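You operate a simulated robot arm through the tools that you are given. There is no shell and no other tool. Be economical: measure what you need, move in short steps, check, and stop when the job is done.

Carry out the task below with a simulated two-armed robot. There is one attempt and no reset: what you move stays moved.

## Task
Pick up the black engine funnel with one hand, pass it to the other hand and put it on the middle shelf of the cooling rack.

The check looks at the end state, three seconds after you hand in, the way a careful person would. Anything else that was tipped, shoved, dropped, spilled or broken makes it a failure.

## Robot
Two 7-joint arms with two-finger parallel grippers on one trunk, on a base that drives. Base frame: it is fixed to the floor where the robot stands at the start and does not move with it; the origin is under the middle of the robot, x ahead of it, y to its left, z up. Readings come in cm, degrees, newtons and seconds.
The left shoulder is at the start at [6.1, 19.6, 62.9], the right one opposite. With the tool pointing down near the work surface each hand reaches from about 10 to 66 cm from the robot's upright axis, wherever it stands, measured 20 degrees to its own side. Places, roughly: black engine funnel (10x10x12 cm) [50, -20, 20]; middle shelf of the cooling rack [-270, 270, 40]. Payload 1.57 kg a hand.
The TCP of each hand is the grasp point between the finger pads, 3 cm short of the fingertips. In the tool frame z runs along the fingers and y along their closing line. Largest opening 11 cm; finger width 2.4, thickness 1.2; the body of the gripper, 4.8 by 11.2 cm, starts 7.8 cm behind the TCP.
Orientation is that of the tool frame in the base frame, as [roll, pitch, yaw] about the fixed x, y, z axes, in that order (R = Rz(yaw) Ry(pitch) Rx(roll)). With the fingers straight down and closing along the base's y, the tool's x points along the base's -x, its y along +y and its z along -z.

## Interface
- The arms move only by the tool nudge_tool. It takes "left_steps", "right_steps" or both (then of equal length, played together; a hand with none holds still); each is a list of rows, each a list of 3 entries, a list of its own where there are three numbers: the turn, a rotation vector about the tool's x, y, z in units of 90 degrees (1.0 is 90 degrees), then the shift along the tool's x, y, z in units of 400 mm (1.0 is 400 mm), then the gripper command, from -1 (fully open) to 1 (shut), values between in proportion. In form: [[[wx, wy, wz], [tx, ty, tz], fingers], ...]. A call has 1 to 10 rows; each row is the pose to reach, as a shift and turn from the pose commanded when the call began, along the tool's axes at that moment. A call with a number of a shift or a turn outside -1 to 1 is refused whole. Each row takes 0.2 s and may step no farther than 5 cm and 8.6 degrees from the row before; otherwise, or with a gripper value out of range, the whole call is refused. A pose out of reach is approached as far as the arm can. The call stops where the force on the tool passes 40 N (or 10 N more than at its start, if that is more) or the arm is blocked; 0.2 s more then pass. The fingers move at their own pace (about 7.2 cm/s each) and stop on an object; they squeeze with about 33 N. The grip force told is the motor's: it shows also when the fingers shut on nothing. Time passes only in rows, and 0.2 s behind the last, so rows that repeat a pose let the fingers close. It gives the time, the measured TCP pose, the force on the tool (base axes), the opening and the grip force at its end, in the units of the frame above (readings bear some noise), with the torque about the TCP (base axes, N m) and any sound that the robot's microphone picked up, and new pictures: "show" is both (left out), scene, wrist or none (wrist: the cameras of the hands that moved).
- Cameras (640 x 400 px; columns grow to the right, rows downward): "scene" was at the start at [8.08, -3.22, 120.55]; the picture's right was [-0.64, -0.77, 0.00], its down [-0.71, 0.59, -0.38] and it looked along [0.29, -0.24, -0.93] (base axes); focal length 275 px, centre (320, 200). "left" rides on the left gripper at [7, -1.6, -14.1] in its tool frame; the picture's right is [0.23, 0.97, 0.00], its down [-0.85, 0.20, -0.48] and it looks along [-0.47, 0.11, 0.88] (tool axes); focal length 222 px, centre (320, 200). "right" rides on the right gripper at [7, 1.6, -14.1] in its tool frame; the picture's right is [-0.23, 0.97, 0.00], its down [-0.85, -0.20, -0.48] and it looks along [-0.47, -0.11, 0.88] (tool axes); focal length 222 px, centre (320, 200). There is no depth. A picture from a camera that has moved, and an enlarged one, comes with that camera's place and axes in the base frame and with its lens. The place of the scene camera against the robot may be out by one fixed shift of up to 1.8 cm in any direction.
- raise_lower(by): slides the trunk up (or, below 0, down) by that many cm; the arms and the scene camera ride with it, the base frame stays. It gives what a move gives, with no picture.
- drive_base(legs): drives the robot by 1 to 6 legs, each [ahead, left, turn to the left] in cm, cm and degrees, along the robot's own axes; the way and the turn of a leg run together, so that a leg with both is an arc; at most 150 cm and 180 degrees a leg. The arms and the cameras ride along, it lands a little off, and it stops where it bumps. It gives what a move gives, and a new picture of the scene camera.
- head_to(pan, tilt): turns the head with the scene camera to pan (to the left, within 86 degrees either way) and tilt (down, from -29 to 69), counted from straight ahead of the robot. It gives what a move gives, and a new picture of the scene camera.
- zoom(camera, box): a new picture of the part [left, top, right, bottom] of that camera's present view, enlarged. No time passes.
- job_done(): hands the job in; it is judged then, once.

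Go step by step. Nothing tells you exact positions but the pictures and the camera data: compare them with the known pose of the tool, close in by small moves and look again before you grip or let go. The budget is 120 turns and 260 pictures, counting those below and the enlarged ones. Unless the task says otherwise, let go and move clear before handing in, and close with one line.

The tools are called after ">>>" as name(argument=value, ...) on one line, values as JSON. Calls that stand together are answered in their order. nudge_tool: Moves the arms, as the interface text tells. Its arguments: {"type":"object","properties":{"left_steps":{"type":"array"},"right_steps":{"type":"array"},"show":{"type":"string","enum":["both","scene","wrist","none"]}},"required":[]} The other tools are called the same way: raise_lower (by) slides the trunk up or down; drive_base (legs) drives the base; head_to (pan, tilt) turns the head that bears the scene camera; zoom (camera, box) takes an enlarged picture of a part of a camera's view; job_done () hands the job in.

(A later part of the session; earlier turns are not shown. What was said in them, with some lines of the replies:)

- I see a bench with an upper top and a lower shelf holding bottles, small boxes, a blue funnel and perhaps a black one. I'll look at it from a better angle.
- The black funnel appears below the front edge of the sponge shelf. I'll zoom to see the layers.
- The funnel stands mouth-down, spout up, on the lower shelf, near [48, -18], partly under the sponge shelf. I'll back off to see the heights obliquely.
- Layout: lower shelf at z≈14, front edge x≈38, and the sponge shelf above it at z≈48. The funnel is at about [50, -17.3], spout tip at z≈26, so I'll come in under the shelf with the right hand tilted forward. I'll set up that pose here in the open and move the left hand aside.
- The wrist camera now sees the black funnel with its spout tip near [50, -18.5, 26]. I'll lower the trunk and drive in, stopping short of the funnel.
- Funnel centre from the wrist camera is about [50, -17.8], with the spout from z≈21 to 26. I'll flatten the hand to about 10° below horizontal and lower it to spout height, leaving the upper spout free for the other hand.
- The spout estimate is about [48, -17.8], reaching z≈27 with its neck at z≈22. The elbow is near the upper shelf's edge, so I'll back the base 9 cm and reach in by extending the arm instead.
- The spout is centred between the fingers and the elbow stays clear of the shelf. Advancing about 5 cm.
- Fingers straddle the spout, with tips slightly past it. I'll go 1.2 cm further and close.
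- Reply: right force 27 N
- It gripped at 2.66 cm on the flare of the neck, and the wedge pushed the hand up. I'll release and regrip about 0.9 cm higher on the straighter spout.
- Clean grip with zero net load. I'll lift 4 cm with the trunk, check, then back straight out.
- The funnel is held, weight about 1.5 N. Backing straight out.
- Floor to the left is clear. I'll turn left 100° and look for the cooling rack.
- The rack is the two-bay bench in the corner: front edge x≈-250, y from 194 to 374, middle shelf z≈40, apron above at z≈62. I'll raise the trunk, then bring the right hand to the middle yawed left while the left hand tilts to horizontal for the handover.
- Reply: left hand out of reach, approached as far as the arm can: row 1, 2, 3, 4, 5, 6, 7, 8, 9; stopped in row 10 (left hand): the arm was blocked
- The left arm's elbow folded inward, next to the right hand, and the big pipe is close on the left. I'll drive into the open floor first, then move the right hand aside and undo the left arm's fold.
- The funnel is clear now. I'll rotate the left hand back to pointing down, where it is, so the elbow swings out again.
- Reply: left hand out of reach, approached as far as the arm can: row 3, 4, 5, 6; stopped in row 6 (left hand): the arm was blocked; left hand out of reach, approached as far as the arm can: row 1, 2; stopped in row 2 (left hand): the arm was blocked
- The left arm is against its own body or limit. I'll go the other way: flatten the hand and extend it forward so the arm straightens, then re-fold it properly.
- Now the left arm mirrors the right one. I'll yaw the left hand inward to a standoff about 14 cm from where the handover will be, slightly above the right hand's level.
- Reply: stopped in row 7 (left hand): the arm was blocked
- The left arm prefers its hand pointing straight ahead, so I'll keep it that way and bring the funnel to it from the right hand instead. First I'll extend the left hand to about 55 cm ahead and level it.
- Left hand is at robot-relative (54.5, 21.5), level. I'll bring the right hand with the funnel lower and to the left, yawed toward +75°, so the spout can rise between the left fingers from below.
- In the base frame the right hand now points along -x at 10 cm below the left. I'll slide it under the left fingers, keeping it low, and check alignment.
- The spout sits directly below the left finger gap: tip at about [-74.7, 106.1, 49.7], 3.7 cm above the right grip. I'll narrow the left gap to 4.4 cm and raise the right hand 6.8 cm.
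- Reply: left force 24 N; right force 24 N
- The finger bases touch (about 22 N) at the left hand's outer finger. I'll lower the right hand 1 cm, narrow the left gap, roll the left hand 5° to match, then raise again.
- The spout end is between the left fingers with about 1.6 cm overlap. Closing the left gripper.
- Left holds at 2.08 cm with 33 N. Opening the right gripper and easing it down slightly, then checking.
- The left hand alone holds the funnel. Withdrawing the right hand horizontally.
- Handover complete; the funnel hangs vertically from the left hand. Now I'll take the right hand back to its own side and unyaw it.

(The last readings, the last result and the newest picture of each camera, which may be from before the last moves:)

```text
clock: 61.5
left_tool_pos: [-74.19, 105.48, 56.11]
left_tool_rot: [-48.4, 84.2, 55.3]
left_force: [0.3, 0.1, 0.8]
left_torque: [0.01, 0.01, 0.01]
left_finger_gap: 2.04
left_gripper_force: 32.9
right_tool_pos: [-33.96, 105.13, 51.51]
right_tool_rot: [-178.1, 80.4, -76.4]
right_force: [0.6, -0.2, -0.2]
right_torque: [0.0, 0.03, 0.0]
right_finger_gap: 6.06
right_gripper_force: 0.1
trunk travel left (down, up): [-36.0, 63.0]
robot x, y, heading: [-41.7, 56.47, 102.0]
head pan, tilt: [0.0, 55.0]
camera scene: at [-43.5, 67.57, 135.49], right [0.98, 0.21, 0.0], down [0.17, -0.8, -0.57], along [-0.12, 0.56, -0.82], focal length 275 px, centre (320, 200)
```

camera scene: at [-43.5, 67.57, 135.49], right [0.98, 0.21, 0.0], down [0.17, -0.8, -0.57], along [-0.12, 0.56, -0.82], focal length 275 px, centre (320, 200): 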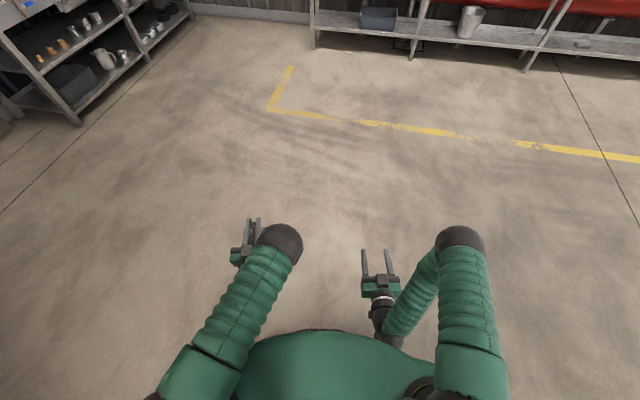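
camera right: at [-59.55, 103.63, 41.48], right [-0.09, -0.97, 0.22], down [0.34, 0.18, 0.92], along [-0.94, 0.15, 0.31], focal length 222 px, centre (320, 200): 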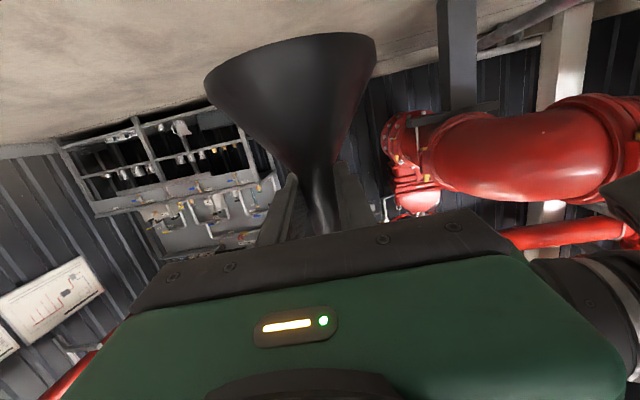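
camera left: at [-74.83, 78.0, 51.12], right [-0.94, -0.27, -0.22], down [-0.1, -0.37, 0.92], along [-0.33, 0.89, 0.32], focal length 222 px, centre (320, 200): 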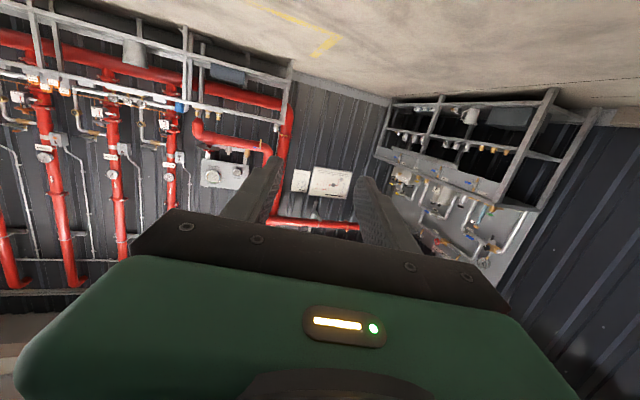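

>>> nudge_tool(right_steps=[[[0, 0.0889, 0], [0.0059, -0.0338, -0.0345], -0.1], [[0, 0.1778, 0], [0.0118, -0.0675, -0.069], -0.1], [[0, 0.2667, 0], [0.0177, -0.1013, -0.1035], -0.1], [[0, 0.3556, 0], [0.0236, -0.135, -0.138], -0.1], [[0, 0.4445, 0], [0.0295, -0.1688, -0.1725], -0.1], [[0, 0.5334, 0], [0.0354, -0.2025, -0.207], -0.1], [[0, 0.6223, 0], [0.0413, -0.2363, -0.2415], -0.1], [[0, 0.7112, 0], [0.0472, -0.27, -0.276], -0.1], [[0, 0.8, 0], [0.0531, -0.3038, -0.3105], -0.1], [[0, 0.889, 0], [0.059, -0.3375, -0.345], -0.1]], show="scene")

>>> head_to(pan=45, tilt=25)

>>> zoom(camera="scene", box=[200, 0, 500, 200])

```text
clock: 63.7
left_tool_pos: [-74.36, 105.48, 56.08]
left_tool_rot: [-48.5, 84.2, 55.3]
left_force: [0.0, -0.4, -0.8]
left_torque: [0.01, -0.01, 0.0]
left_finger_gap: 2.0
left_gripper_force: 33.4
right_tool_pos: [-17.83, 94.22, 51.48]
right_tool_rot: [-179.9, 0.2, -77.9]
right_force: [-0.2, 0.3, -0.9]
right_torque: [-0.04, -0.01, 0.01]
right_finger_gap: 6.06
right_gripper_force: 0.0
right hand out of reach, approached as far as the arm can: row 5, 6
trunk travel left (down, up): [-36.0, 63.0]
robot x, y, heading: [-42.02, 56.95, 102.2]
head pan, tilt: [0.0, 55.0]
camera scene: at [-43.46, 67.59, 135.49], right [0.98, 0.21, 0.0], down [0.17, -0.8, -0.57], along [-0.12, 0.56, -0.82], focal length 275 px, centre (320, 200)
```

scene: 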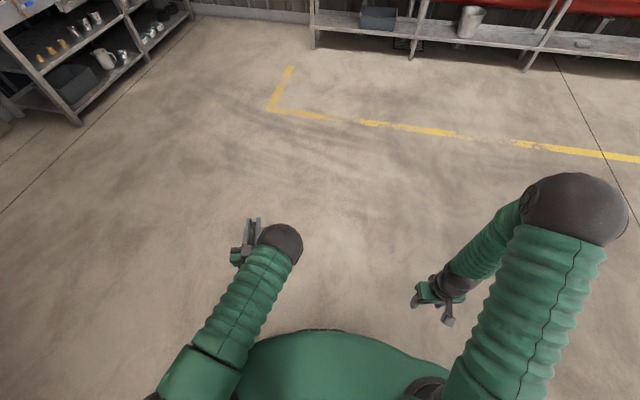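

```text
clock: 64.8
left_tool_pos: [-74.34, 105.46, 56.02]
left_tool_rot: [-48.4, 84.3, 55.3]
left_force: [0.3, 0.2, -0.2]
left_torque: [-0.02, 0.01, 0.01]
left_finger_gap: 2.04
left_gripper_force: 32.9
right_tool_pos: [-17.94, 94.19, 51.61]
right_tool_rot: [-179.9, 0.5, -77.8]
right_force: [-0.4, 0.1, 0.0]
right_torque: [-0.01, 0.0, -0.01]
right_finger_gap: 6.03
right_gripper_force: 0.1
trunk travel left (down, up): [-36.0, 63.0]
robot x, y, heading: [-42.2, 56.6, 102.0]
head pan, tilt: [45.0, 25.0]
camera scene: at [-49.7, 65.54, 139.89], right [0.54, 0.84, 0.0], down [0.35, -0.23, -0.91], along [-0.76, 0.49, -0.42], focal length 275 px, centre (320, 200)
```

scene: 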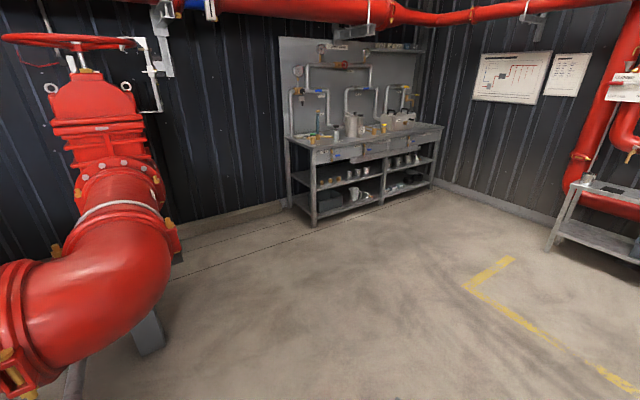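

```text
2.00 times, centred on (350, 100) of scene
camera zoom: at [-49.7, 65.54, 139.89], right [0.54, 0.84, 0.0], down [0.35, -0.23, -0.91], along [-0.76, 0.49, -0.42], focal length 550 px, centre (260, 400)
```

zoom: 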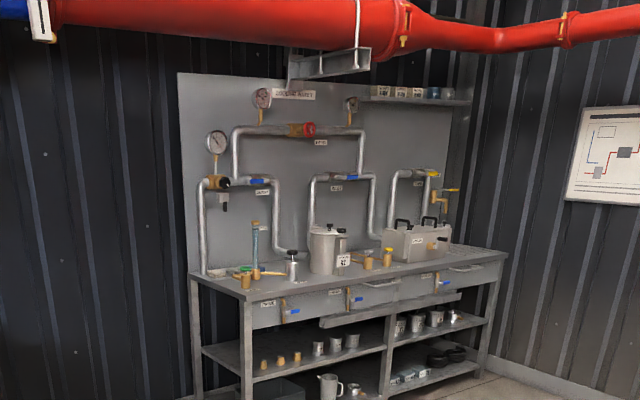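

The rack's middle shelf holds a row of caps and cups at the front of the left bay, with an empty stretch at its left end. I'll drive there facing the rack, stopping well short.

>>> drive_base(legs=[[115, 0, 0], [0, 0, 78], [70, -60, 0]])

>>> head_to(pan=15, tilt=40)

>>> zoom(camera="left", box=[0, 0, 640, 400])

```text
clock: 78.5
left_tool_pos: [-192.23, 206.35, 56.12]
left_tool_rot: [-48.5, 84.3, 134.0]
left_force: [0.3, 0.5, 0.5]
left_torque: [-0.01, -0.02, -0.04]
left_finger_gap: 1.99
left_gripper_force: 33.0
right_tool_pos: [-170.29, 259.6, 51.42]
right_tool_rot: [-179.7, 0.3, 1.3]
right_force: [0.5, 0.4, -0.3]
right_torque: [0.01, 0.03, 0.02]
right_finger_gap: 6.0
right_gripper_force: 0.0
trunk travel left (down, up): [-36.0, 63.0]
robot x, y, heading: [-138.23, 229.0, -179.0]
head pan, tilt: [45.0, 25.0]
camera scene: at [-147.29, 222.95, 139.89], right [-0.72, 0.69, 0.0], down [0.3, 0.3, -0.91], along [-0.63, -0.65, -0.42], focal length 275 px, centre (320, 200)
```

scene: 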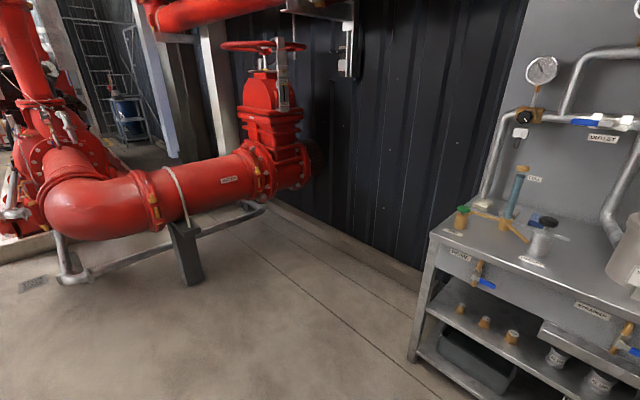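

```text
clock: 79.5
left_tool_pos: [-191.89, 206.41, 56.04]
left_tool_rot: [-47.8, 84.2, 135.0]
left_force: [-0.7, -1.0, 0.4]
left_torque: [-0.03, 0.01, -0.04]
left_finger_gap: 1.98
left_gripper_force: 33.6
right_tool_pos: [-170.24, 259.51, 51.44]
right_tool_rot: [-179.8, 0.4, 1.2]
right_force: [0.4, -0.5, 0.4]
right_torque: [0.02, 0.0, 0.01]
right_finger_gap: 6.03
right_gripper_force: 0.1
trunk travel left (down, up): [-36.0, 63.0]
robot x, y, heading: [-138.0, 229.08, -178.6]
head pan, tilt: [15.0, 40.0]
camera scene: at [-149.04, 227.31, 137.56], right [-0.28, 0.96, 0.0], down [0.62, 0.18, -0.77], along [-0.73, -0.21, -0.64], focal length 275 px, centre (320, 200)
```

scene: 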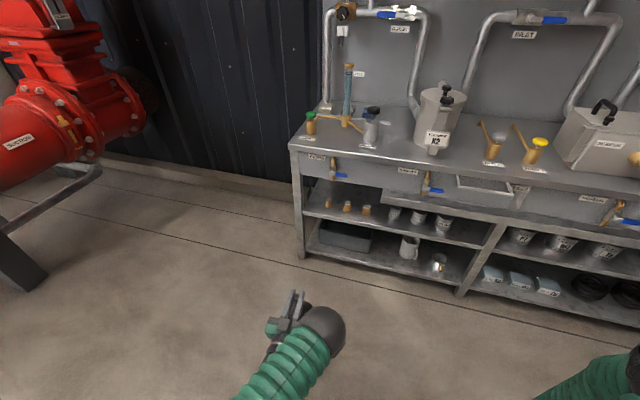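

```text
1.00 times, centred on (320, 200) of left (not enlarged: the box is as wide or as high as the picture)
camera zoom: at [-178.56, 209.28, 48.37], right [0.03, -0.95, -0.3], down [0.55, -0.24, 0.8], along [-0.84, -0.18, 0.51], focal length 222 px, centre (320, 200)
```

zoom: 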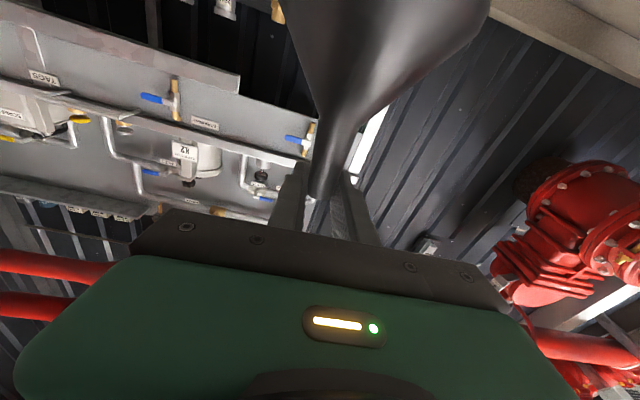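

>>> zoom(camera="scene", box=[280, 130, 520, 280])

```text
2.67 times, centred on (400, 205) of scene
camera zoom: at [-149.04, 227.31, 137.56], right [-0.28, 0.96, 0.0], down [0.62, 0.18, -0.77], along [-0.73, -0.21, -0.64], focal length 733 px, centre (107, 187)
```

zoom: 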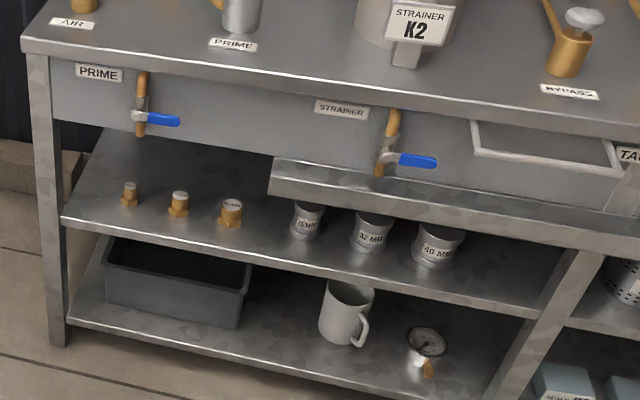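

The left bay's middle shelf is crowded with caps and cups. The right bay seemed to have free room at its right end, so I'll look there before driving.

>>> head_to(pan=-45, tilt=35)

>>> zoom(camera="scene", box=[0, 0, 320, 200])

```text
clock: 80.8
left_tool_pos: [-192.09, 206.44, 56.12]
left_tool_rot: [-47.9, 84.3, 134.9]
left_force: [0.4, 0.0, 0.8]
left_torque: [0.01, -0.01, 0.01]
left_finger_gap: 1.97
left_gripper_force: 32.7
right_tool_pos: [-170.24, 259.58, 51.56]
right_tool_rot: [-179.7, 0.4, 1.2]
right_force: [0.2, -0.8, -0.6]
right_torque: [-0.01, -0.03, 0.01]
right_finger_gap: 6.05
right_gripper_force: 0.0
trunk travel left (down, up): [-36.0, 63.0]
robot x, y, heading: [-137.68, 229.16, -179.0]
head pan, tilt: [-45.0, 35.0]
camera scene: at [-147.23, 235.78, 138.31], right [0.69, 0.72, 0.0], down [0.42, -0.4, -0.82], along [-0.59, 0.57, -0.58], focal length 275 px, centre (320, 200)
```

scene: 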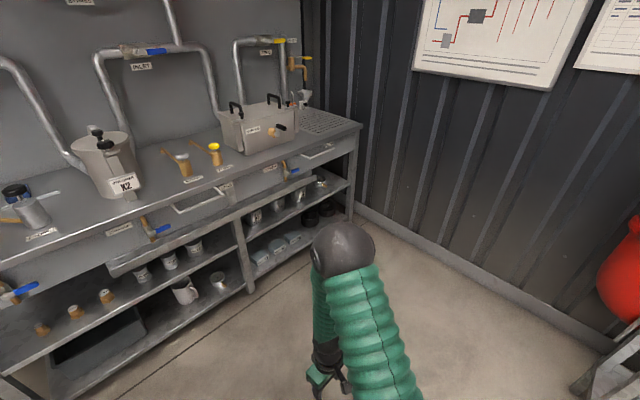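

```text
2.00 times, centred on (160, 100) of scene
camera zoom: at [-147.23, 235.78, 138.31], right [0.69, 0.72, 0.0], down [0.42, -0.4, -0.82], along [-0.59, 0.57, -0.58], focal length 550 px, centre (640, 400)
```

zoom: 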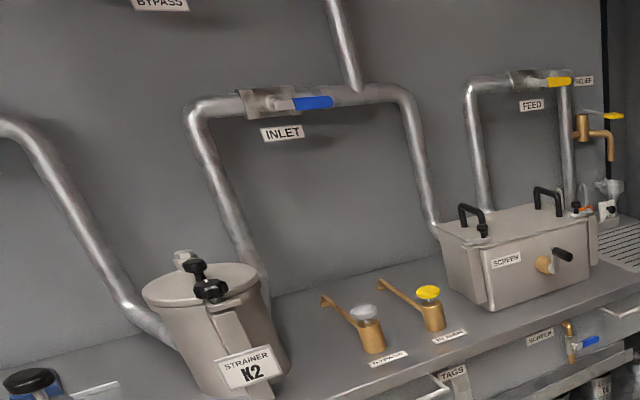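

>>> zoom(camera="scene", box=[200, 140, 380, 270])

```text
3.08 times, centred on (290, 205) of scene
camera zoom: at [-147.23, 235.78, 138.31], right [0.69, 0.72, 0.0], down [0.42, -0.4, -0.82], along [-0.59, 0.57, -0.58], focal length 846 px, centre (412, 185)
```

zoom: 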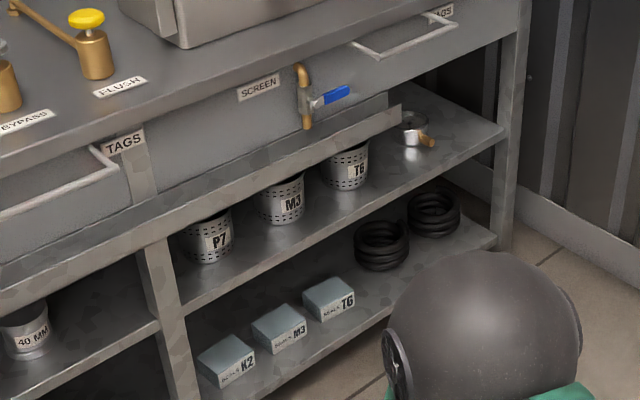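

The right bay has a free lane on the middle shelf between basket T6 (y≈322) and a small gauge (y≈344). The wall is near at y≈384, so I'll approach from a slant with heading about 150°, first to a standoff.

>>> drive_base(legs=[[0, 0, -31], [56, -58, 0]])

>>> head_to(pan=15, tilt=42)

```text
clock: 86.6
left_tool_pos: [-215.72, 317.27, 56.08]
left_tool_rot: [-48.1, 84.3, 102.6]
left_force: [-1.0, 0.4, -0.7]
left_torque: [0.01, 0.0, 0.03]
left_finger_gap: 2.01
left_gripper_force: 33.2
right_tool_pos: [-169.14, 350.89, 51.43]
right_tool_rot: [-179.6, 0.4, -30.8]
right_force: [0.4, 0.3, 0.5]
right_torque: [0.02, -0.01, -0.01]
right_finger_gap: 6.04
right_gripper_force: 0.0
trunk travel left (down, up): [-36.0, 63.0]
robot x, y, heading: [-158.06, 307.84, 149.5]
head pan, tilt: [-45.0, 35.0]
camera scene: at [-162.49, 318.77, 138.31], right [0.97, 0.24, 0.0], down [0.14, -0.56, -0.82], along [-0.2, 0.79, -0.58], focal length 275 px, centre (320, 200)
```

scene: 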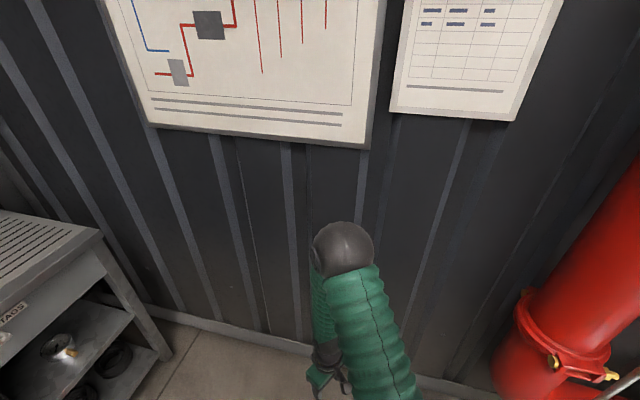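

```text
clock: 87.9
left_tool_pos: [-215.75, 317.38, 56.11]
left_tool_rot: [-47.3, 84.1, 103.4]
left_force: [0.5, -0.7, -0.3]
left_torque: [-0.01, 0.0, 0.02]
left_finger_gap: 2.0
left_gripper_force: 32.9
right_tool_pos: [-169.11, 350.86, 51.45]
right_tool_rot: [-179.7, 0.5, -30.8]
right_force: [0.5, -0.1, 0.3]
right_torque: [0.02, 0.03, -0.02]
right_finger_gap: 6.06
right_gripper_force: 0.1
trunk travel left (down, up): [-36.0, 63.0]
robot x, y, heading: [-157.84, 307.95, 149.4]
head pan, tilt: [15.0, 42.0]
camera scene: at [-168.3, 312.58, 137.26], right [0.27, 0.96, 0.0], down [0.64, -0.18, -0.74], along [-0.71, 0.2, -0.67], focal length 275 px, centre (320, 200)
```

scene: 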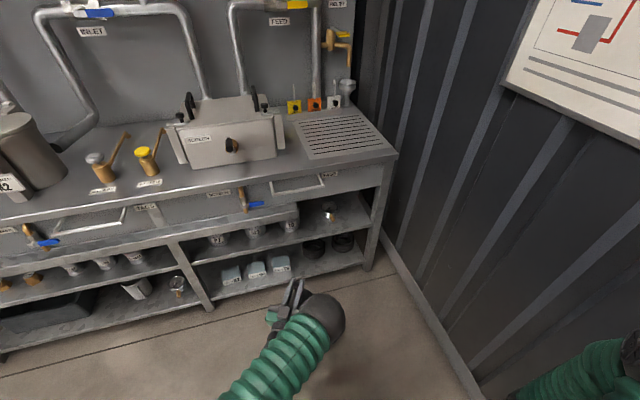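

>>> zoom(camera="scene", box=[240, 160, 400, 260])

>>> zoom(camera="left", box=[0, 0, 640, 400])

>>> zoom(camera="scene", box=[160, 180, 320, 280])

```text
4.00 times, centred on (320, 210) of scene
camera zoom: at [-168.3, 312.58, 137.26], right [0.27, 0.96, 0.0], down [0.64, -0.18, -0.74], along [-0.71, 0.2, -0.67], focal length 1099 px, centre (320, 160)
```

zoom: 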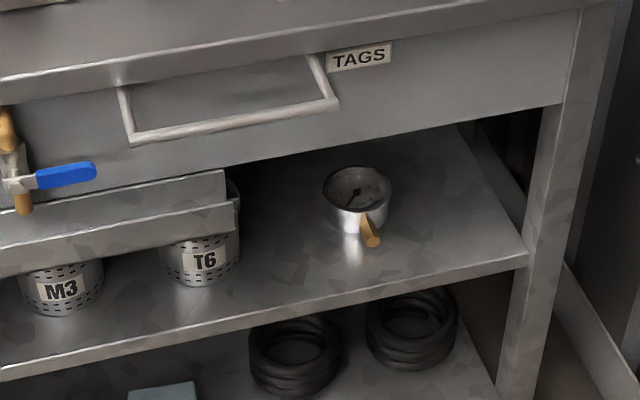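

```text
1.00 times, centred on (320, 200) of left (not enlarged: the box is as wide or as high as the picture)
camera zoom: at [-202.78, 312.58, 48.41], right [-0.48, -0.82, -0.3], down [0.34, -0.49, 0.8], along [-0.81, 0.29, 0.52], focal length 222 px, centre (320, 200)
```

zoom: 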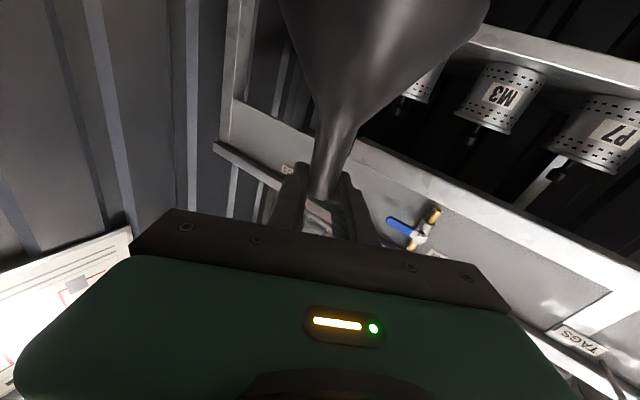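

```text
4.00 times, centred on (240, 230) of scene
camera zoom: at [-168.3, 312.58, 137.26], right [0.27, 0.96, 0.0], down [0.64, -0.18, -0.74], along [-0.71, 0.2, -0.67], focal length 1099 px, centre (640, 80)
```

zoom: 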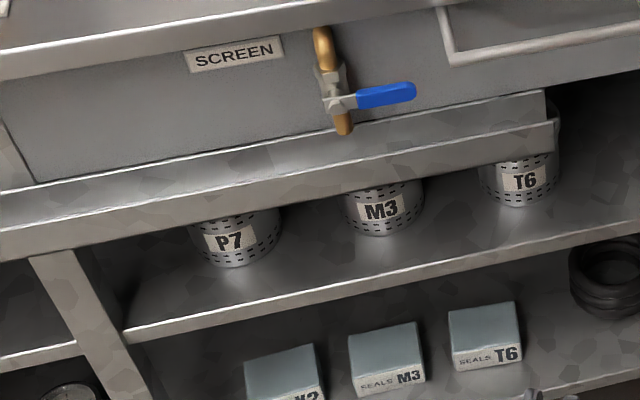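

The T6–gauge gap is too narrow (~10 cm), but between the gauge (to y≈345.6) and the right leg (y≈360.6) there are 15 cm, so the target is about [-260, 353]. First I'll tuck the right hand inward because of the wall, and extend the left arm so its elbow stays clear of the rack.

>>> nudge_tool(right_steps=[[[0, 0, 0], [0, 0.065, 0], 0], [[0, 0, 0], [0, 0.13, 0], 0], [[0, 0, 0], [0, 0.195, 0], 0], [[0, 0, 0], [0, 0.26, 0], 0], [[0, 0, 0], [0, 0.325, 0], 0]], left_steps=[[[0, 0, 0], [0.004, 0, 0.055], 1], [[0, 0, 0], [0.0076, 0, 0.11], 1], [[0, 0, 0], [0.0114, 0, 0.164], 1], [[0, 0, 0], [0.0152, 0.001, 0.219], 1], [[0, 0, 0], [0.019, 0.001, 0.274], 1]], show="scene")

>>> zoom(camera="scene", box=[200, 160, 400, 285])

```text
clock: 89.1
left_tool_pos: [-225.31, 322.63, 56.17]
left_tool_rot: [-48.2, 84.2, 102.5]
left_force: [-0.5, -0.9, -0.3]
left_torque: [-0.02, -0.01, -0.03]
left_finger_gap: 1.99
left_gripper_force: 32.8
right_tool_pos: [-175.8, 339.6, 51.54]
right_tool_rot: [-179.7, 0.5, -30.8]
right_force: [-0.5, -0.8, -0.9]
right_torque: [0.04, 0.04, 0.01]
right_finger_gap: 5.49
right_gripper_force: 0.2
trunk travel left (down, up): [-36.0, 63.0]
robot x, y, heading: [-157.71, 307.98, 149.4]
head pan, tilt: [15.0, 42.0]
camera scene: at [-168.48, 312.4, 137.25], right [0.27, 0.96, 0.0], down [0.65, -0.18, -0.74], along [-0.71, 0.2, -0.67], focal length 275 px, centre (320, 200)
```

scene: 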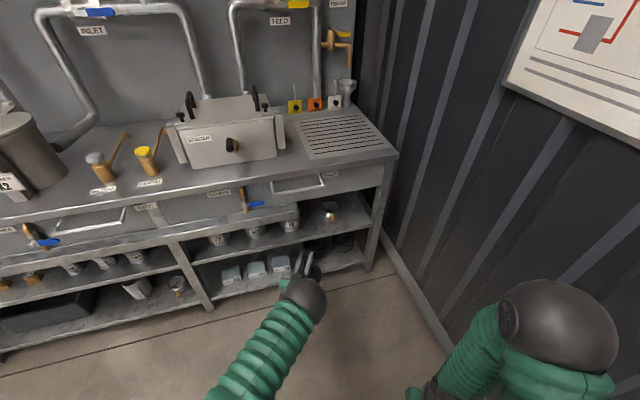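

```text
3.20 times, centred on (300, 222) of scene
camera zoom: at [-168.48, 312.4, 137.25], right [0.27, 0.96, 0.0], down [0.65, -0.18, -0.74], along [-0.71, 0.2, -0.67], focal length 880 px, centre (384, 128)
```

zoom: 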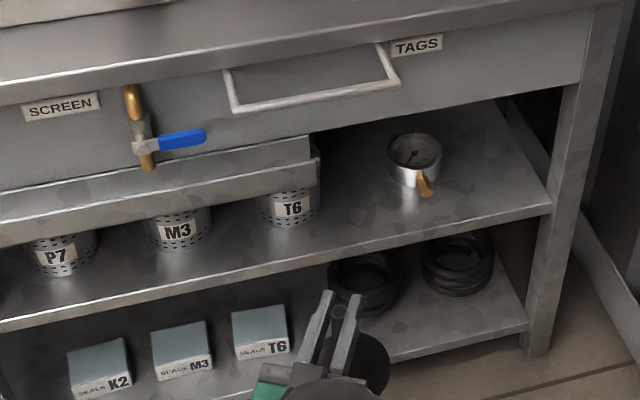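

The camera calibrates well against the fingertips. Gauge edge y≈346.3 and leg y≈360.6, so the funnel should go in at y≈353.5. I'll lower 2 cm and strafe to that lane while still outside the rack.

>>> raise_lower(by=-2)

>>> drive_base(legs=[[15.6, -26.3, 0]])

>>> head_to(pan=10, tilt=48)

>>> zoom(camera="scene", box=[200, 100, 440, 250])

```text
clock: 89.8
left_tool_pos: [-225.35, 322.55, 54.2]
left_tool_rot: [-47.3, 84.2, 103.5]
left_force: [0.0, 0.2, -0.4]
left_torque: [0.0, -0.03, 0.0]
left_finger_gap: 2.01
left_gripper_force: 32.8
right_tool_pos: [-175.61, 339.49, 49.61]
right_tool_rot: [-179.7, 0.5, -30.8]
right_force: [0.0, -0.1, 0.3]
right_torque: [-0.01, 0.02, -0.02]
right_finger_gap: 5.48
right_gripper_force: 0.1
trunk travel left (down, up): [-34.0, 65.0]
robot x, y, heading: [-157.9, 307.91, 149.1]
head pan, tilt: [15.0, 42.0]
```

```text
clock: 91.9
left_tool_pos: [-225.01, 353.73, 54.25]
left_tool_rot: [-48.5, 84.0, 101.9]
left_force: [-0.3, 0.5, -0.5]
left_torque: [0.0, -0.03, 0.0]
left_finger_gap: 1.99
left_gripper_force: 32.9
right_tool_pos: [-175.38, 370.4, 49.6]
right_tool_rot: [-179.6, 0.4, -31.1]
right_force: [0.6, -0.2, -0.1]
right_torque: [-0.05, -0.01, 0.0]
right_finger_gap: 5.51
right_gripper_force: 0.1
trunk travel left (down, up): [-34.0, 65.0]
robot x, y, heading: [-157.51, 338.56, 148.9]
head pan, tilt: [15.0, 42.0]
camera scene: at [-168.3, 343.15, 135.25], right [0.28, 0.96, 0.0], down [0.65, -0.19, -0.74], along [-0.71, 0.21, -0.67], focal length 275 px, centre (320, 200)
```

scene: 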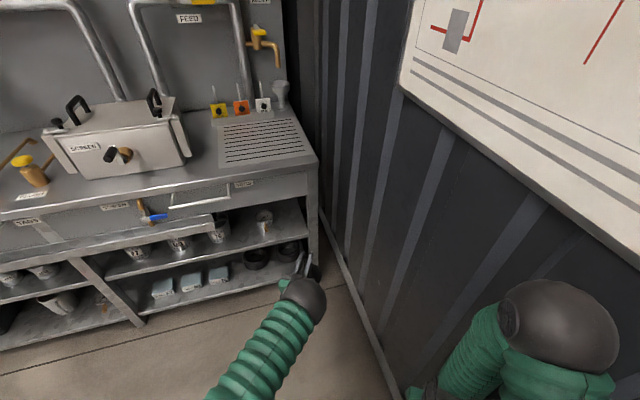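

```text
clock: 92.5
left_tool_pos: [-224.97, 353.69, 54.34]
left_tool_rot: [-47.1, 84.1, 103.4]
left_force: [0.3, 0.3, 0.1]
left_torque: [-0.02, 0.0, 0.02]
left_finger_gap: 2.0
left_gripper_force: 33.2
right_tool_pos: [-175.32, 370.49, 49.66]
right_tool_rot: [-179.7, 0.7, -31.0]
right_force: [-0.4, -1.1, -0.3]
right_torque: [0.0, -0.04, -0.04]
right_finger_gap: 5.47
right_gripper_force: 0.1
trunk travel left (down, up): [-34.0, 65.0]
robot x, y, heading: [-157.7, 338.68, 148.7]
head pan, tilt: [10.0, 48.0]
camera scene: at [-167.47, 343.8, 134.41], right [0.36, 0.93, 0.0], down [0.69, -0.27, -0.67], along [-0.62, 0.24, -0.74], focal length 275 px, centre (320, 200)
```

scene: 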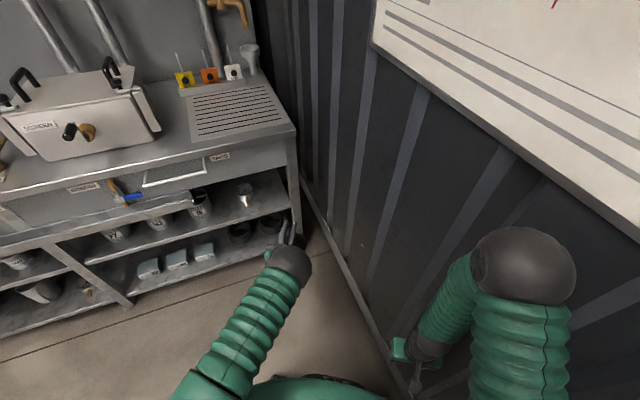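

```text
2.67 times, centred on (320, 175) of scene
camera zoom: at [-167.47, 343.8, 134.41], right [0.36, 0.93, 0.0], down [0.69, -0.27, -0.67], along [-0.62, 0.24, -0.74], focal length 733 px, centre (320, 267)
```

zoom: 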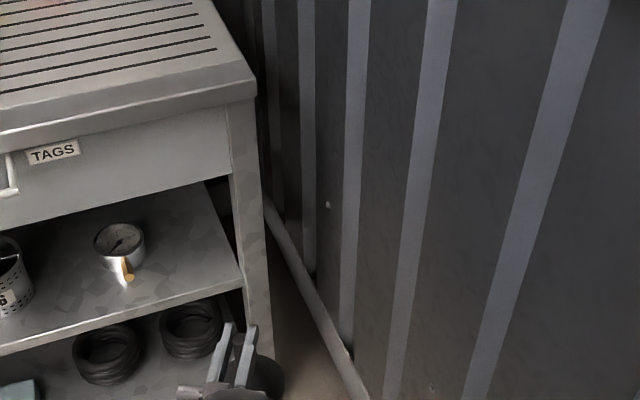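

Lane is y 347–360.5; the funnel axis is at y≈354, so it's lined up. I'll move 18 cm toward the rack along -x, to the shelf's edge, and check.

>>> drive_base(legs=[[15.4, 9.3, 0]])

>>> zoom(camera="scene", box=[200, 130, 360, 230])

>>> zoom(camera="left", box=[0, 0, 640, 400])

```text
clock: 94.0
left_tool_pos: [-242.49, 353.8, 54.21]
left_tool_rot: [-46.6, 84.3, 103.7]
left_force: [-0.7, -0.6, -0.5]
left_torque: [-0.01, 0.02, -0.04]
left_finger_gap: 1.98
left_gripper_force: 32.5
right_tool_pos: [-193.0, 370.56, 49.49]
right_tool_rot: [-179.8, 0.6, -31.1]
right_force: [0.6, 0.0, 0.5]
right_torque: [-0.05, 0.02, 0.01]
right_finger_gap: 5.52
right_gripper_force: 0.0
trunk travel left (down, up): [-34.0, 65.0]
robot x, y, heading: [-175.42, 339.0, 148.8]
head pan, tilt: [10.0, 48.0]
camera scene: at [-185.07, 344.18, 134.4], right [0.36, 0.93, 0.0], down [0.69, -0.27, -0.67], along [-0.62, 0.24, -0.75], focal length 275 px, centre (320, 200)
```

scene: 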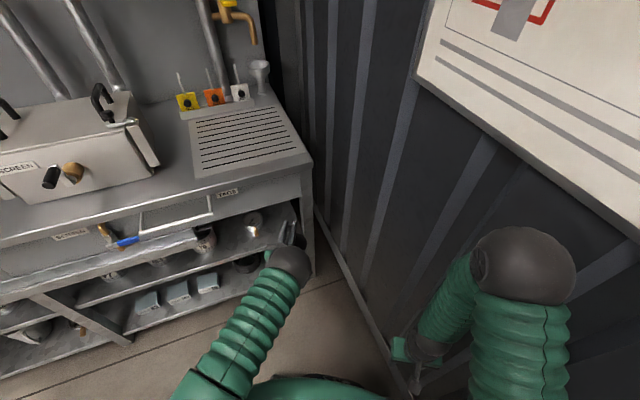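

```text
4.00 times, centred on (280, 180) of scene
camera zoom: at [-185.07, 344.18, 134.4], right [0.36, 0.93, 0.0], down [0.69, -0.27, -0.67], along [-0.62, 0.24, -0.75], focal length 1099 px, centre (480, 280)
```

zoom: 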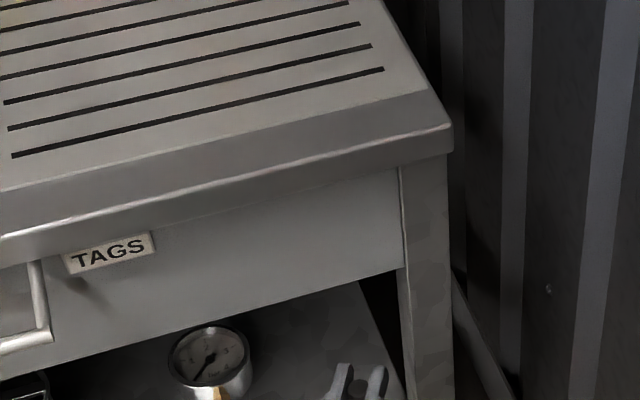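

```text
1.00 times, centred on (320, 200) of left (not enlarged: the box is as wide or as high as the picture)
camera zoom: at [-229.66, 349.08, 46.45], right [-0.49, -0.82, -0.3], down [0.34, -0.49, 0.8], along [-0.81, 0.29, 0.52], focal length 222 px, centre (320, 200)
```

zoom: 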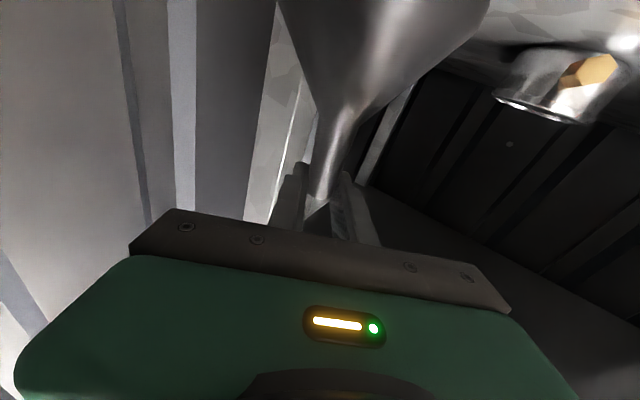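

Gauge edge (y≈346.4) and leg are both clear of the funnel by about 2 cm. Continuing in by 10 cm.

>>> drive_base(legs=[[8.4, 5.4, 0]])

>>> zoom(camera="left", box=[0, 0, 640, 400])

```text
clock: 95.2
left_tool_pos: [-252.28, 353.87, 54.25]
left_tool_rot: [-46.2, 84.4, 104.2]
left_force: [0.1, 0.1, 0.0]
left_torque: [0.02, 0.03, 0.01]
left_finger_gap: 1.98
left_gripper_force: 33.3
right_tool_pos: [-202.6, 370.4, 49.41]
right_tool_rot: [-179.9, 0.6, -31.2]
right_force: [-0.1, 0.5, -0.7]
right_torque: [0.03, 0.0, -0.01]
right_finger_gap: 5.52
right_gripper_force: 0.0
trunk travel left (down, up): [-34.0, 65.0]
robot x, y, heading: [-185.29, 338.22, 148.6]
head pan, tilt: [10.0, 48.0]
camera scene: at [-194.79, 344.1, 134.4], right [0.36, 0.93, 0.0], down [0.69, -0.27, -0.67], along [-0.62, 0.24, -0.75], focal length 275 px, centre (320, 200)
```

scene: 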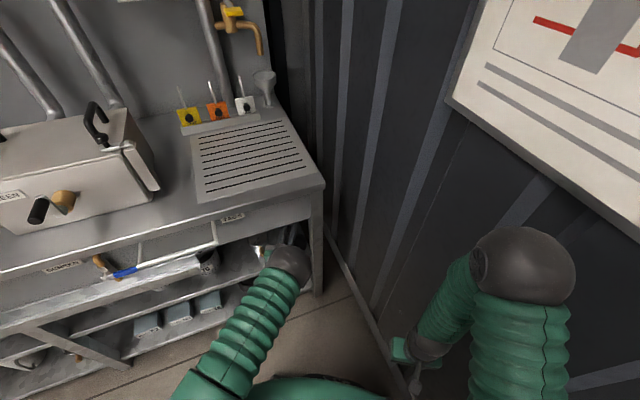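

```text
1.00 times, centred on (320, 200) of left (not enlarged: the box is as wide or as high as the picture)
camera zoom: at [-239.36, 348.94, 46.51], right [-0.49, -0.82, -0.3], down [0.34, -0.49, 0.8], along [-0.8, 0.29, 0.52], focal length 222 px, centre (320, 200)
```

zoom: 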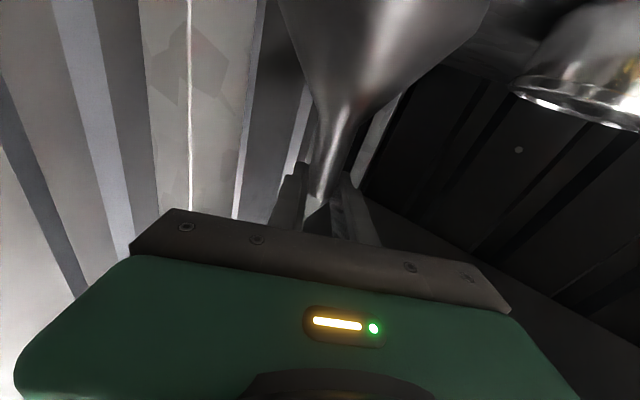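

Clearances hold: leg at y≈361, gauge at 346.5, funnel axis at 354.2. Moving the last 9 cm in.

>>> drive_base(legs=[[7.8, 5.1, 0]])

>>> zoom(camera="left", box=[0, 0, 640, 400])

>>> zoom(camera="scene", box=[200, 200, 360, 300])

```text
clock: 96.3
left_tool_pos: [-261.49, 353.32, 54.46]
left_tool_rot: [-45.5, 84.2, 104.7]
left_force: [-0.5, 0.1, 0.6]
left_torque: [0.0, 0.03, 0.01]
left_finger_gap: 2.01
left_gripper_force: 33.0
right_tool_pos: [-211.86, 369.86, 49.66]
right_tool_rot: [-179.9, 0.7, -31.2]
right_force: [0.0, 0.2, 0.3]
right_torque: [0.0, 0.04, -0.03]
right_finger_gap: 5.49
right_gripper_force: 0.0
trunk travel left (down, up): [-34.0, 65.0]
robot x, y, heading: [-194.69, 337.78, 148.9]
head pan, tilt: [10.0, 48.0]
camera scene: at [-204.03, 343.87, 134.4], right [0.36, 0.93, -0.01], down [0.69, -0.27, -0.67], along [-0.62, 0.24, -0.74], focal length 275 px, centre (320, 200)
```

scene: 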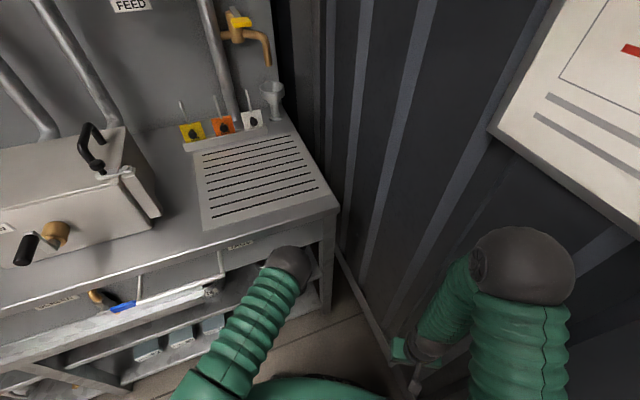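

```text
1.00 times, centred on (320, 200) of left (not enlarged: the box is as wide or as high as the picture)
camera zoom: at [-248.63, 348.51, 46.59], right [-0.49, -0.82, -0.3], down [0.34, -0.49, 0.8], along [-0.8, 0.29, 0.52], focal length 222 px, centre (320, 200)
```

zoom: 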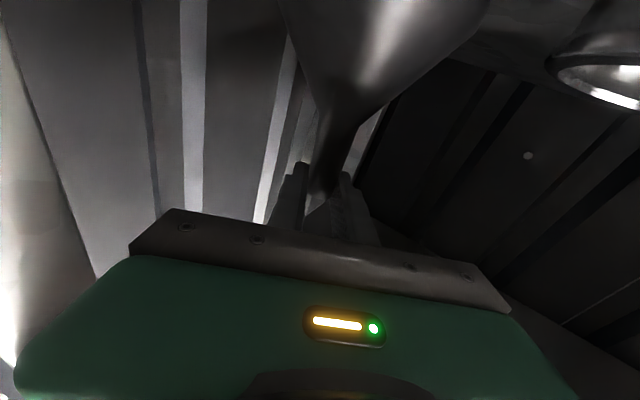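

```text
4.00 times, centred on (280, 250) of scene
camera zoom: at [-204.03, 343.87, 134.4], right [0.36, 0.93, -0.01], down [0.69, -0.27, -0.67], along [-0.62, 0.24, -0.74], focal length 1099 px, centre (480, 0)
```

zoom: 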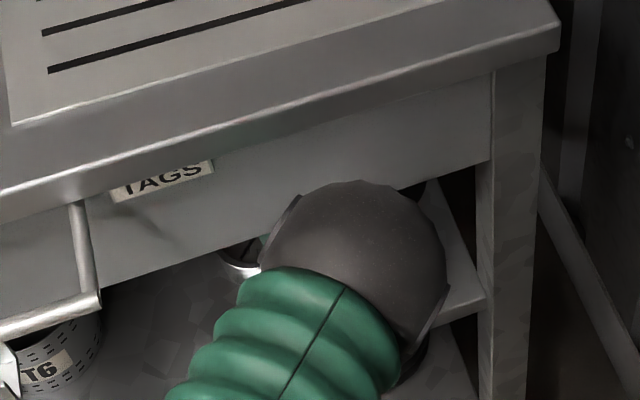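

In position with axis near [-262, 353.7]. Lowering gently with the arm.

>>> nudge_tool(left_steps=[[[0, 0, 0], [0.0125, 0.001, -0.0009], 1], [[0, 0, 0], [0.025, 0.002, -0.0018], 1], [[0, 0, 0], [0.0375, 0.003, -0.0026], 1], [[0, 0, 0], [0.05, 0.004, -0.0035], 1], [[0, 0, 0], [0.055, 0.004, -0.0039], 1]], show="wrist")

```text
clock: 97.5
left_tool_pos: [-261.6, 353.04, 52.32]
left_tool_rot: [-46.3, 84.0, 104.3]
left_force: [0.7, 0.3, -0.1]
left_torque: [0.01, -0.01, 0.02]
left_finger_gap: 2.01
left_gripper_force: 33.2
right_tool_pos: [-211.86, 369.65, 49.71]
right_tool_rot: [-179.6, 0.8, -31.1]
right_force: [-0.2, 0.9, 0.0]
right_torque: [-0.03, 0.01, -0.02]
right_finger_gap: 5.48
right_gripper_force: 0.1
trunk travel left (down, up): [-34.0, 65.0]
robot x, y, heading: [-194.57, 338.19, 148.9]
head pan, tilt: [10.0, 48.0]
camera left: at [-248.72, 348.32, 44.45], right [-0.49, -0.82, -0.3], down [0.34, -0.49, 0.8], along [-0.8, 0.29, 0.52], focal length 222 px, centre (320, 200)
```

left: 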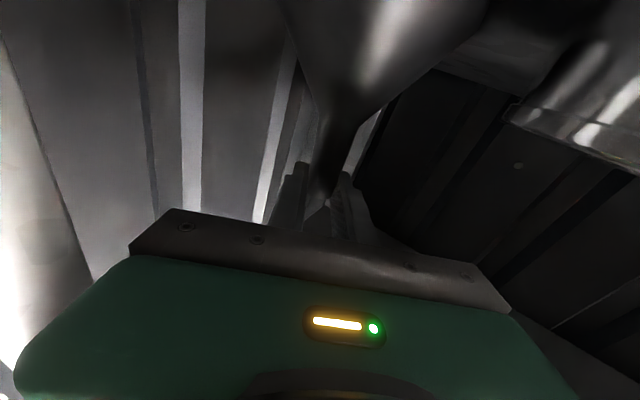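

>>> nudge_tool(left_steps=[[[0, 0, 0], [0.006, 0.0005, -0.0004], 1], [[0, 0, 0], [0.012, 0.001, -0.0008], 1], [[0, 0, 0], [0.018, 0.0014, -0.0013], 1], [[0, 0, 0], [0.018, 0.0014, -0.0013], 1]], show="none")

```text
clock: 98.5
left_tool_pos: [-261.6, 353.14, 51.6]
left_tool_rot: [-46.3, 83.9, 104.0]
left_force: [-0.2, 0.0, 0.7]
left_torque: [-0.04, 0.01, -0.01]
left_finger_gap: 2.02
left_gripper_force: 32.8
right_tool_pos: [-211.8, 369.55, 49.67]
right_tool_rot: [-179.6, 0.7, -31.2]
right_force: [0.0, 0.5, 0.2]
right_torque: [0.03, -0.02, 0.04]
right_finger_gap: 5.5
right_gripper_force: 0.1
trunk travel left (down, up): [-34.0, 65.0]
robot x, y, heading: [-194.51, 337.79, 148.4]
head pan, tilt: [10.0, 48.0]
```

>>> nudge_tool(left_steps=[[[0, 0, 0], [0.005, 0.0004, -0.0004], 1], [[0, 0, 0], [0.01, 0.0008, -0.0007], 1], [[0, 0, 0], [0.01, 0.0008, -0.0007], 1]], show="wrist")

```text
clock: 99.3
left_tool_pos: [-261.43, 353.15, 51.23]
left_tool_rot: [-44.2, 83.7, 106.1]
left_force: [-0.6, 4.6, 15.2]
left_torque: [-0.04, 0.08, -0.02]
left_finger_gap: 1.99
left_gripper_force: 33.3
right_tool_pos: [-211.78, 369.67, 49.81]
right_tool_rot: [-179.7, 0.9, -31.2]
right_force: [0.3, 0.4, 0.3]
right_torque: [0.02, -0.04, 0.02]
right_finger_gap: 5.5
right_gripper_force: 0.0
trunk travel left (down, up): [-34.0, 65.0]
robot x, y, heading: [-194.64, 337.97, 148.6]
head pan, tilt: [10.0, 48.0]
camera left: at [-248.68, 348.42, 43.45], right [-0.49, -0.82, -0.3], down [0.34, -0.5, 0.8], along [-0.8, 0.29, 0.52], focal length 222 px, centre (320, 200)
```

left: 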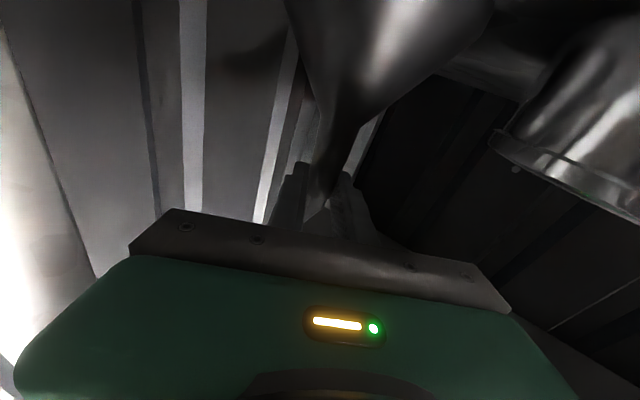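

Contact at TCP z 51.2 with 15 N through the funnel axis, so it stands on the shelf. I'll ease off slightly and open gently.

>>> nudge_tool(left_steps=[[[0, 0, 0], [-0.006, -0.0005, 0.0004], 1], [[0, 0, 0], [-0.006, -0.0005, 0.0004], 0.62], [[0, 0, 0], [-0.006, -0.0005, 0.0004], 0.5], [[0, 0, 0], [-0.006, -0.0005, 0.0004], 0.3], [[0, 0, 0], [-0.006, -0.0005, 0.0004], 0.15], [[0, 0, 0], [-0.006, -0.0005, 0.0004], 0.15]], show="wrist")

```text
clock: 100.7
left_tool_pos: [-261.38, 353.16, 51.38]
left_tool_rot: [-46.7, 84.0, 103.7]
left_force: [-0.1, -0.5, 0.1]
left_torque: [-0.02, 0.01, -0.02]
left_finger_gap: 4.66
left_gripper_force: 0.1
right_tool_pos: [-212.05, 369.69, 49.89]
right_tool_rot: [-179.7, 0.8, -31.2]
right_force: [-0.1, -0.6, 0.6]
right_torque: [0.0, 0.0, 0.03]
right_finger_gap: 5.51
right_gripper_force: 0.0
trunk travel left (down, up): [-34.0, 65.0]
robot x, y, heading: [-194.38, 338.2, 149.3]
head pan, tilt: [10.0, 48.0]
camera left: at [-248.63, 348.26, 43.47], right [-0.49, -0.82, -0.3], down [0.34, -0.5, 0.8], along [-0.8, 0.29, 0.52], focal length 222 px, centre (320, 200)
```

left: 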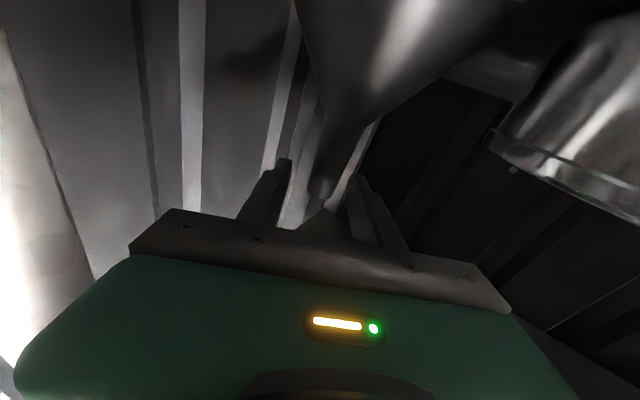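

Released; the funnel stands. I'll raise the open fingers above the spout tip, then back out the way I came.

>>> nudge_tool(left_steps=[[[0, 0, 0], [-0.0155, -0.0012, 0.0011], 0.15], [[0, 0, 0], [-0.031, -0.0024, 0.0022], 0.15], [[0, 0, 0], [-0.0465, -0.0036, 0.0033], 0.15], [[0, 0, 0], [-0.062, -0.0048, 0.0044], 0.15], [[0, 0, 0], [-0.068, -0.0052, 0.0048], 0.15]], show="wrist")

```text
clock: 101.9
left_tool_pos: [-261.51, 352.93, 54.21]
left_tool_rot: [-46.7, 83.9, 103.7]
left_force: [-0.9, -0.5, 1.0]
left_torque: [0.0, -0.02, 0.0]
left_finger_gap: 4.7
left_gripper_force: 0.1
right_tool_pos: [-211.79, 369.67, 49.76]
right_tool_rot: [-179.6, 0.8, -31.2]
right_force: [-0.1, 0.7, -0.7]
right_torque: [-0.02, 0.0, 0.0]
right_finger_gap: 5.52
right_gripper_force: 0.1
trunk travel left (down, up): [-34.0, 65.0]
robot x, y, heading: [-194.9, 337.68, 148.7]
head pan, tilt: [10.0, 48.0]
camera left: at [-248.65, 348.2, 46.22], right [-0.49, -0.82, -0.3], down [0.34, -0.5, 0.8], along [-0.8, 0.29, 0.52], focal length 222 px, centre (320, 200)
```

left: 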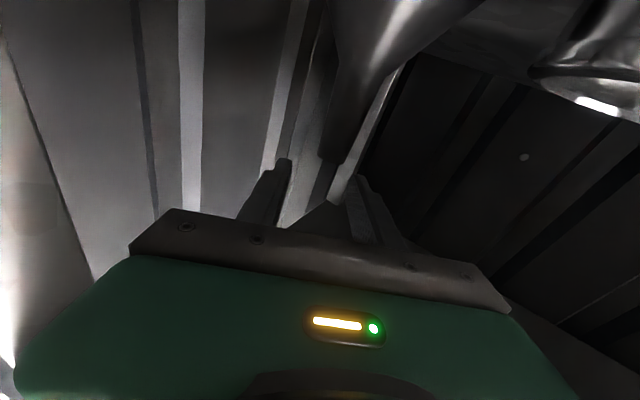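

The spout stayed on the shelf, below the fingers. Backing out along +x.

>>> drive_base(legs=[[-8.5, -5.2, 0], [-25, -15.2, 0]])

>>> zoom(camera="scene", box=[180, 130, 340, 230])

>>> zoom(camera="left", box=[0, 0, 640, 400])

```text
clock: 104.6
left_tool_pos: [-222.23, 352.94, 54.11]
left_tool_rot: [-46.4, 83.9, 103.6]
left_force: [0.2, 0.9, 0.5]
left_torque: [-0.02, -0.01, 0.01]
left_finger_gap: 4.68
left_gripper_force: 0.1
right_tool_pos: [-172.5, 369.48, 49.81]
right_tool_rot: [-179.7, 0.8, -31.3]
right_force: [1.1, 0.0, 0.0]
right_torque: [0.01, 0.01, -0.01]
right_finger_gap: 5.5
right_gripper_force: 0.0
trunk travel left (down, up): [-34.0, 65.0]
robot x, y, heading: [-155.39, 338.16, 148.9]
head pan, tilt: [10.0, 48.0]
camera scene: at [-165.07, 342.93, 134.42], right [0.36, 0.93, 0.0], down [0.69, -0.27, -0.67], along [-0.62, 0.24, -0.74], focal length 275 px, centre (320, 200)
```

scene: 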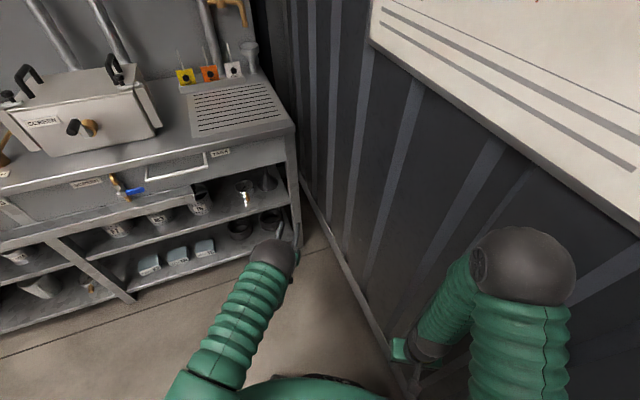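

```text
4.00 times, centred on (260, 180) of scene
camera zoom: at [-165.07, 342.93, 134.42], right [0.36, 0.93, 0.0], down [0.69, -0.27, -0.67], along [-0.62, 0.24, -0.74], focal length 1099 px, centre (560, 280)
```

zoom: 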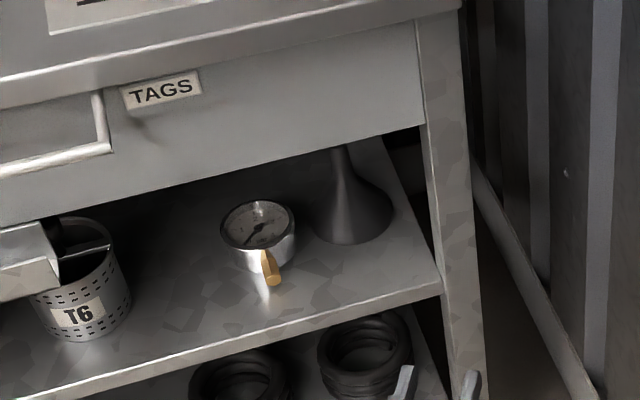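

```text
1.00 times, centred on (320, 200) of left (not enlarged: the box is as wide or as high as the picture)
camera zoom: at [-209.46, 348.14, 46.26], right [-0.49, -0.82, -0.3], down [0.34, -0.5, 0.8], along [-0.8, 0.29, 0.52], focal length 222 px, centre (320, 200)
```

zoom: 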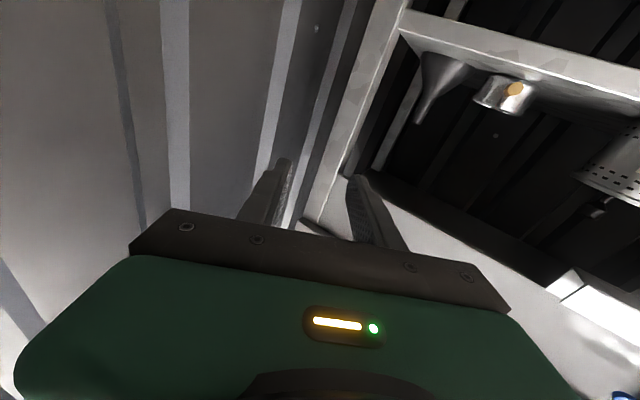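

The black funnel stands upright on the rack's middle shelf, the gauge and baskets next to it haven't moved, and both hands are clear. Handing in.

>>> job_done()

```text
The job is handed in.
```

The black engine funnel was picked up with the right hand, passed to the left, and now stands upright on the middle shelf of the cooling rack.
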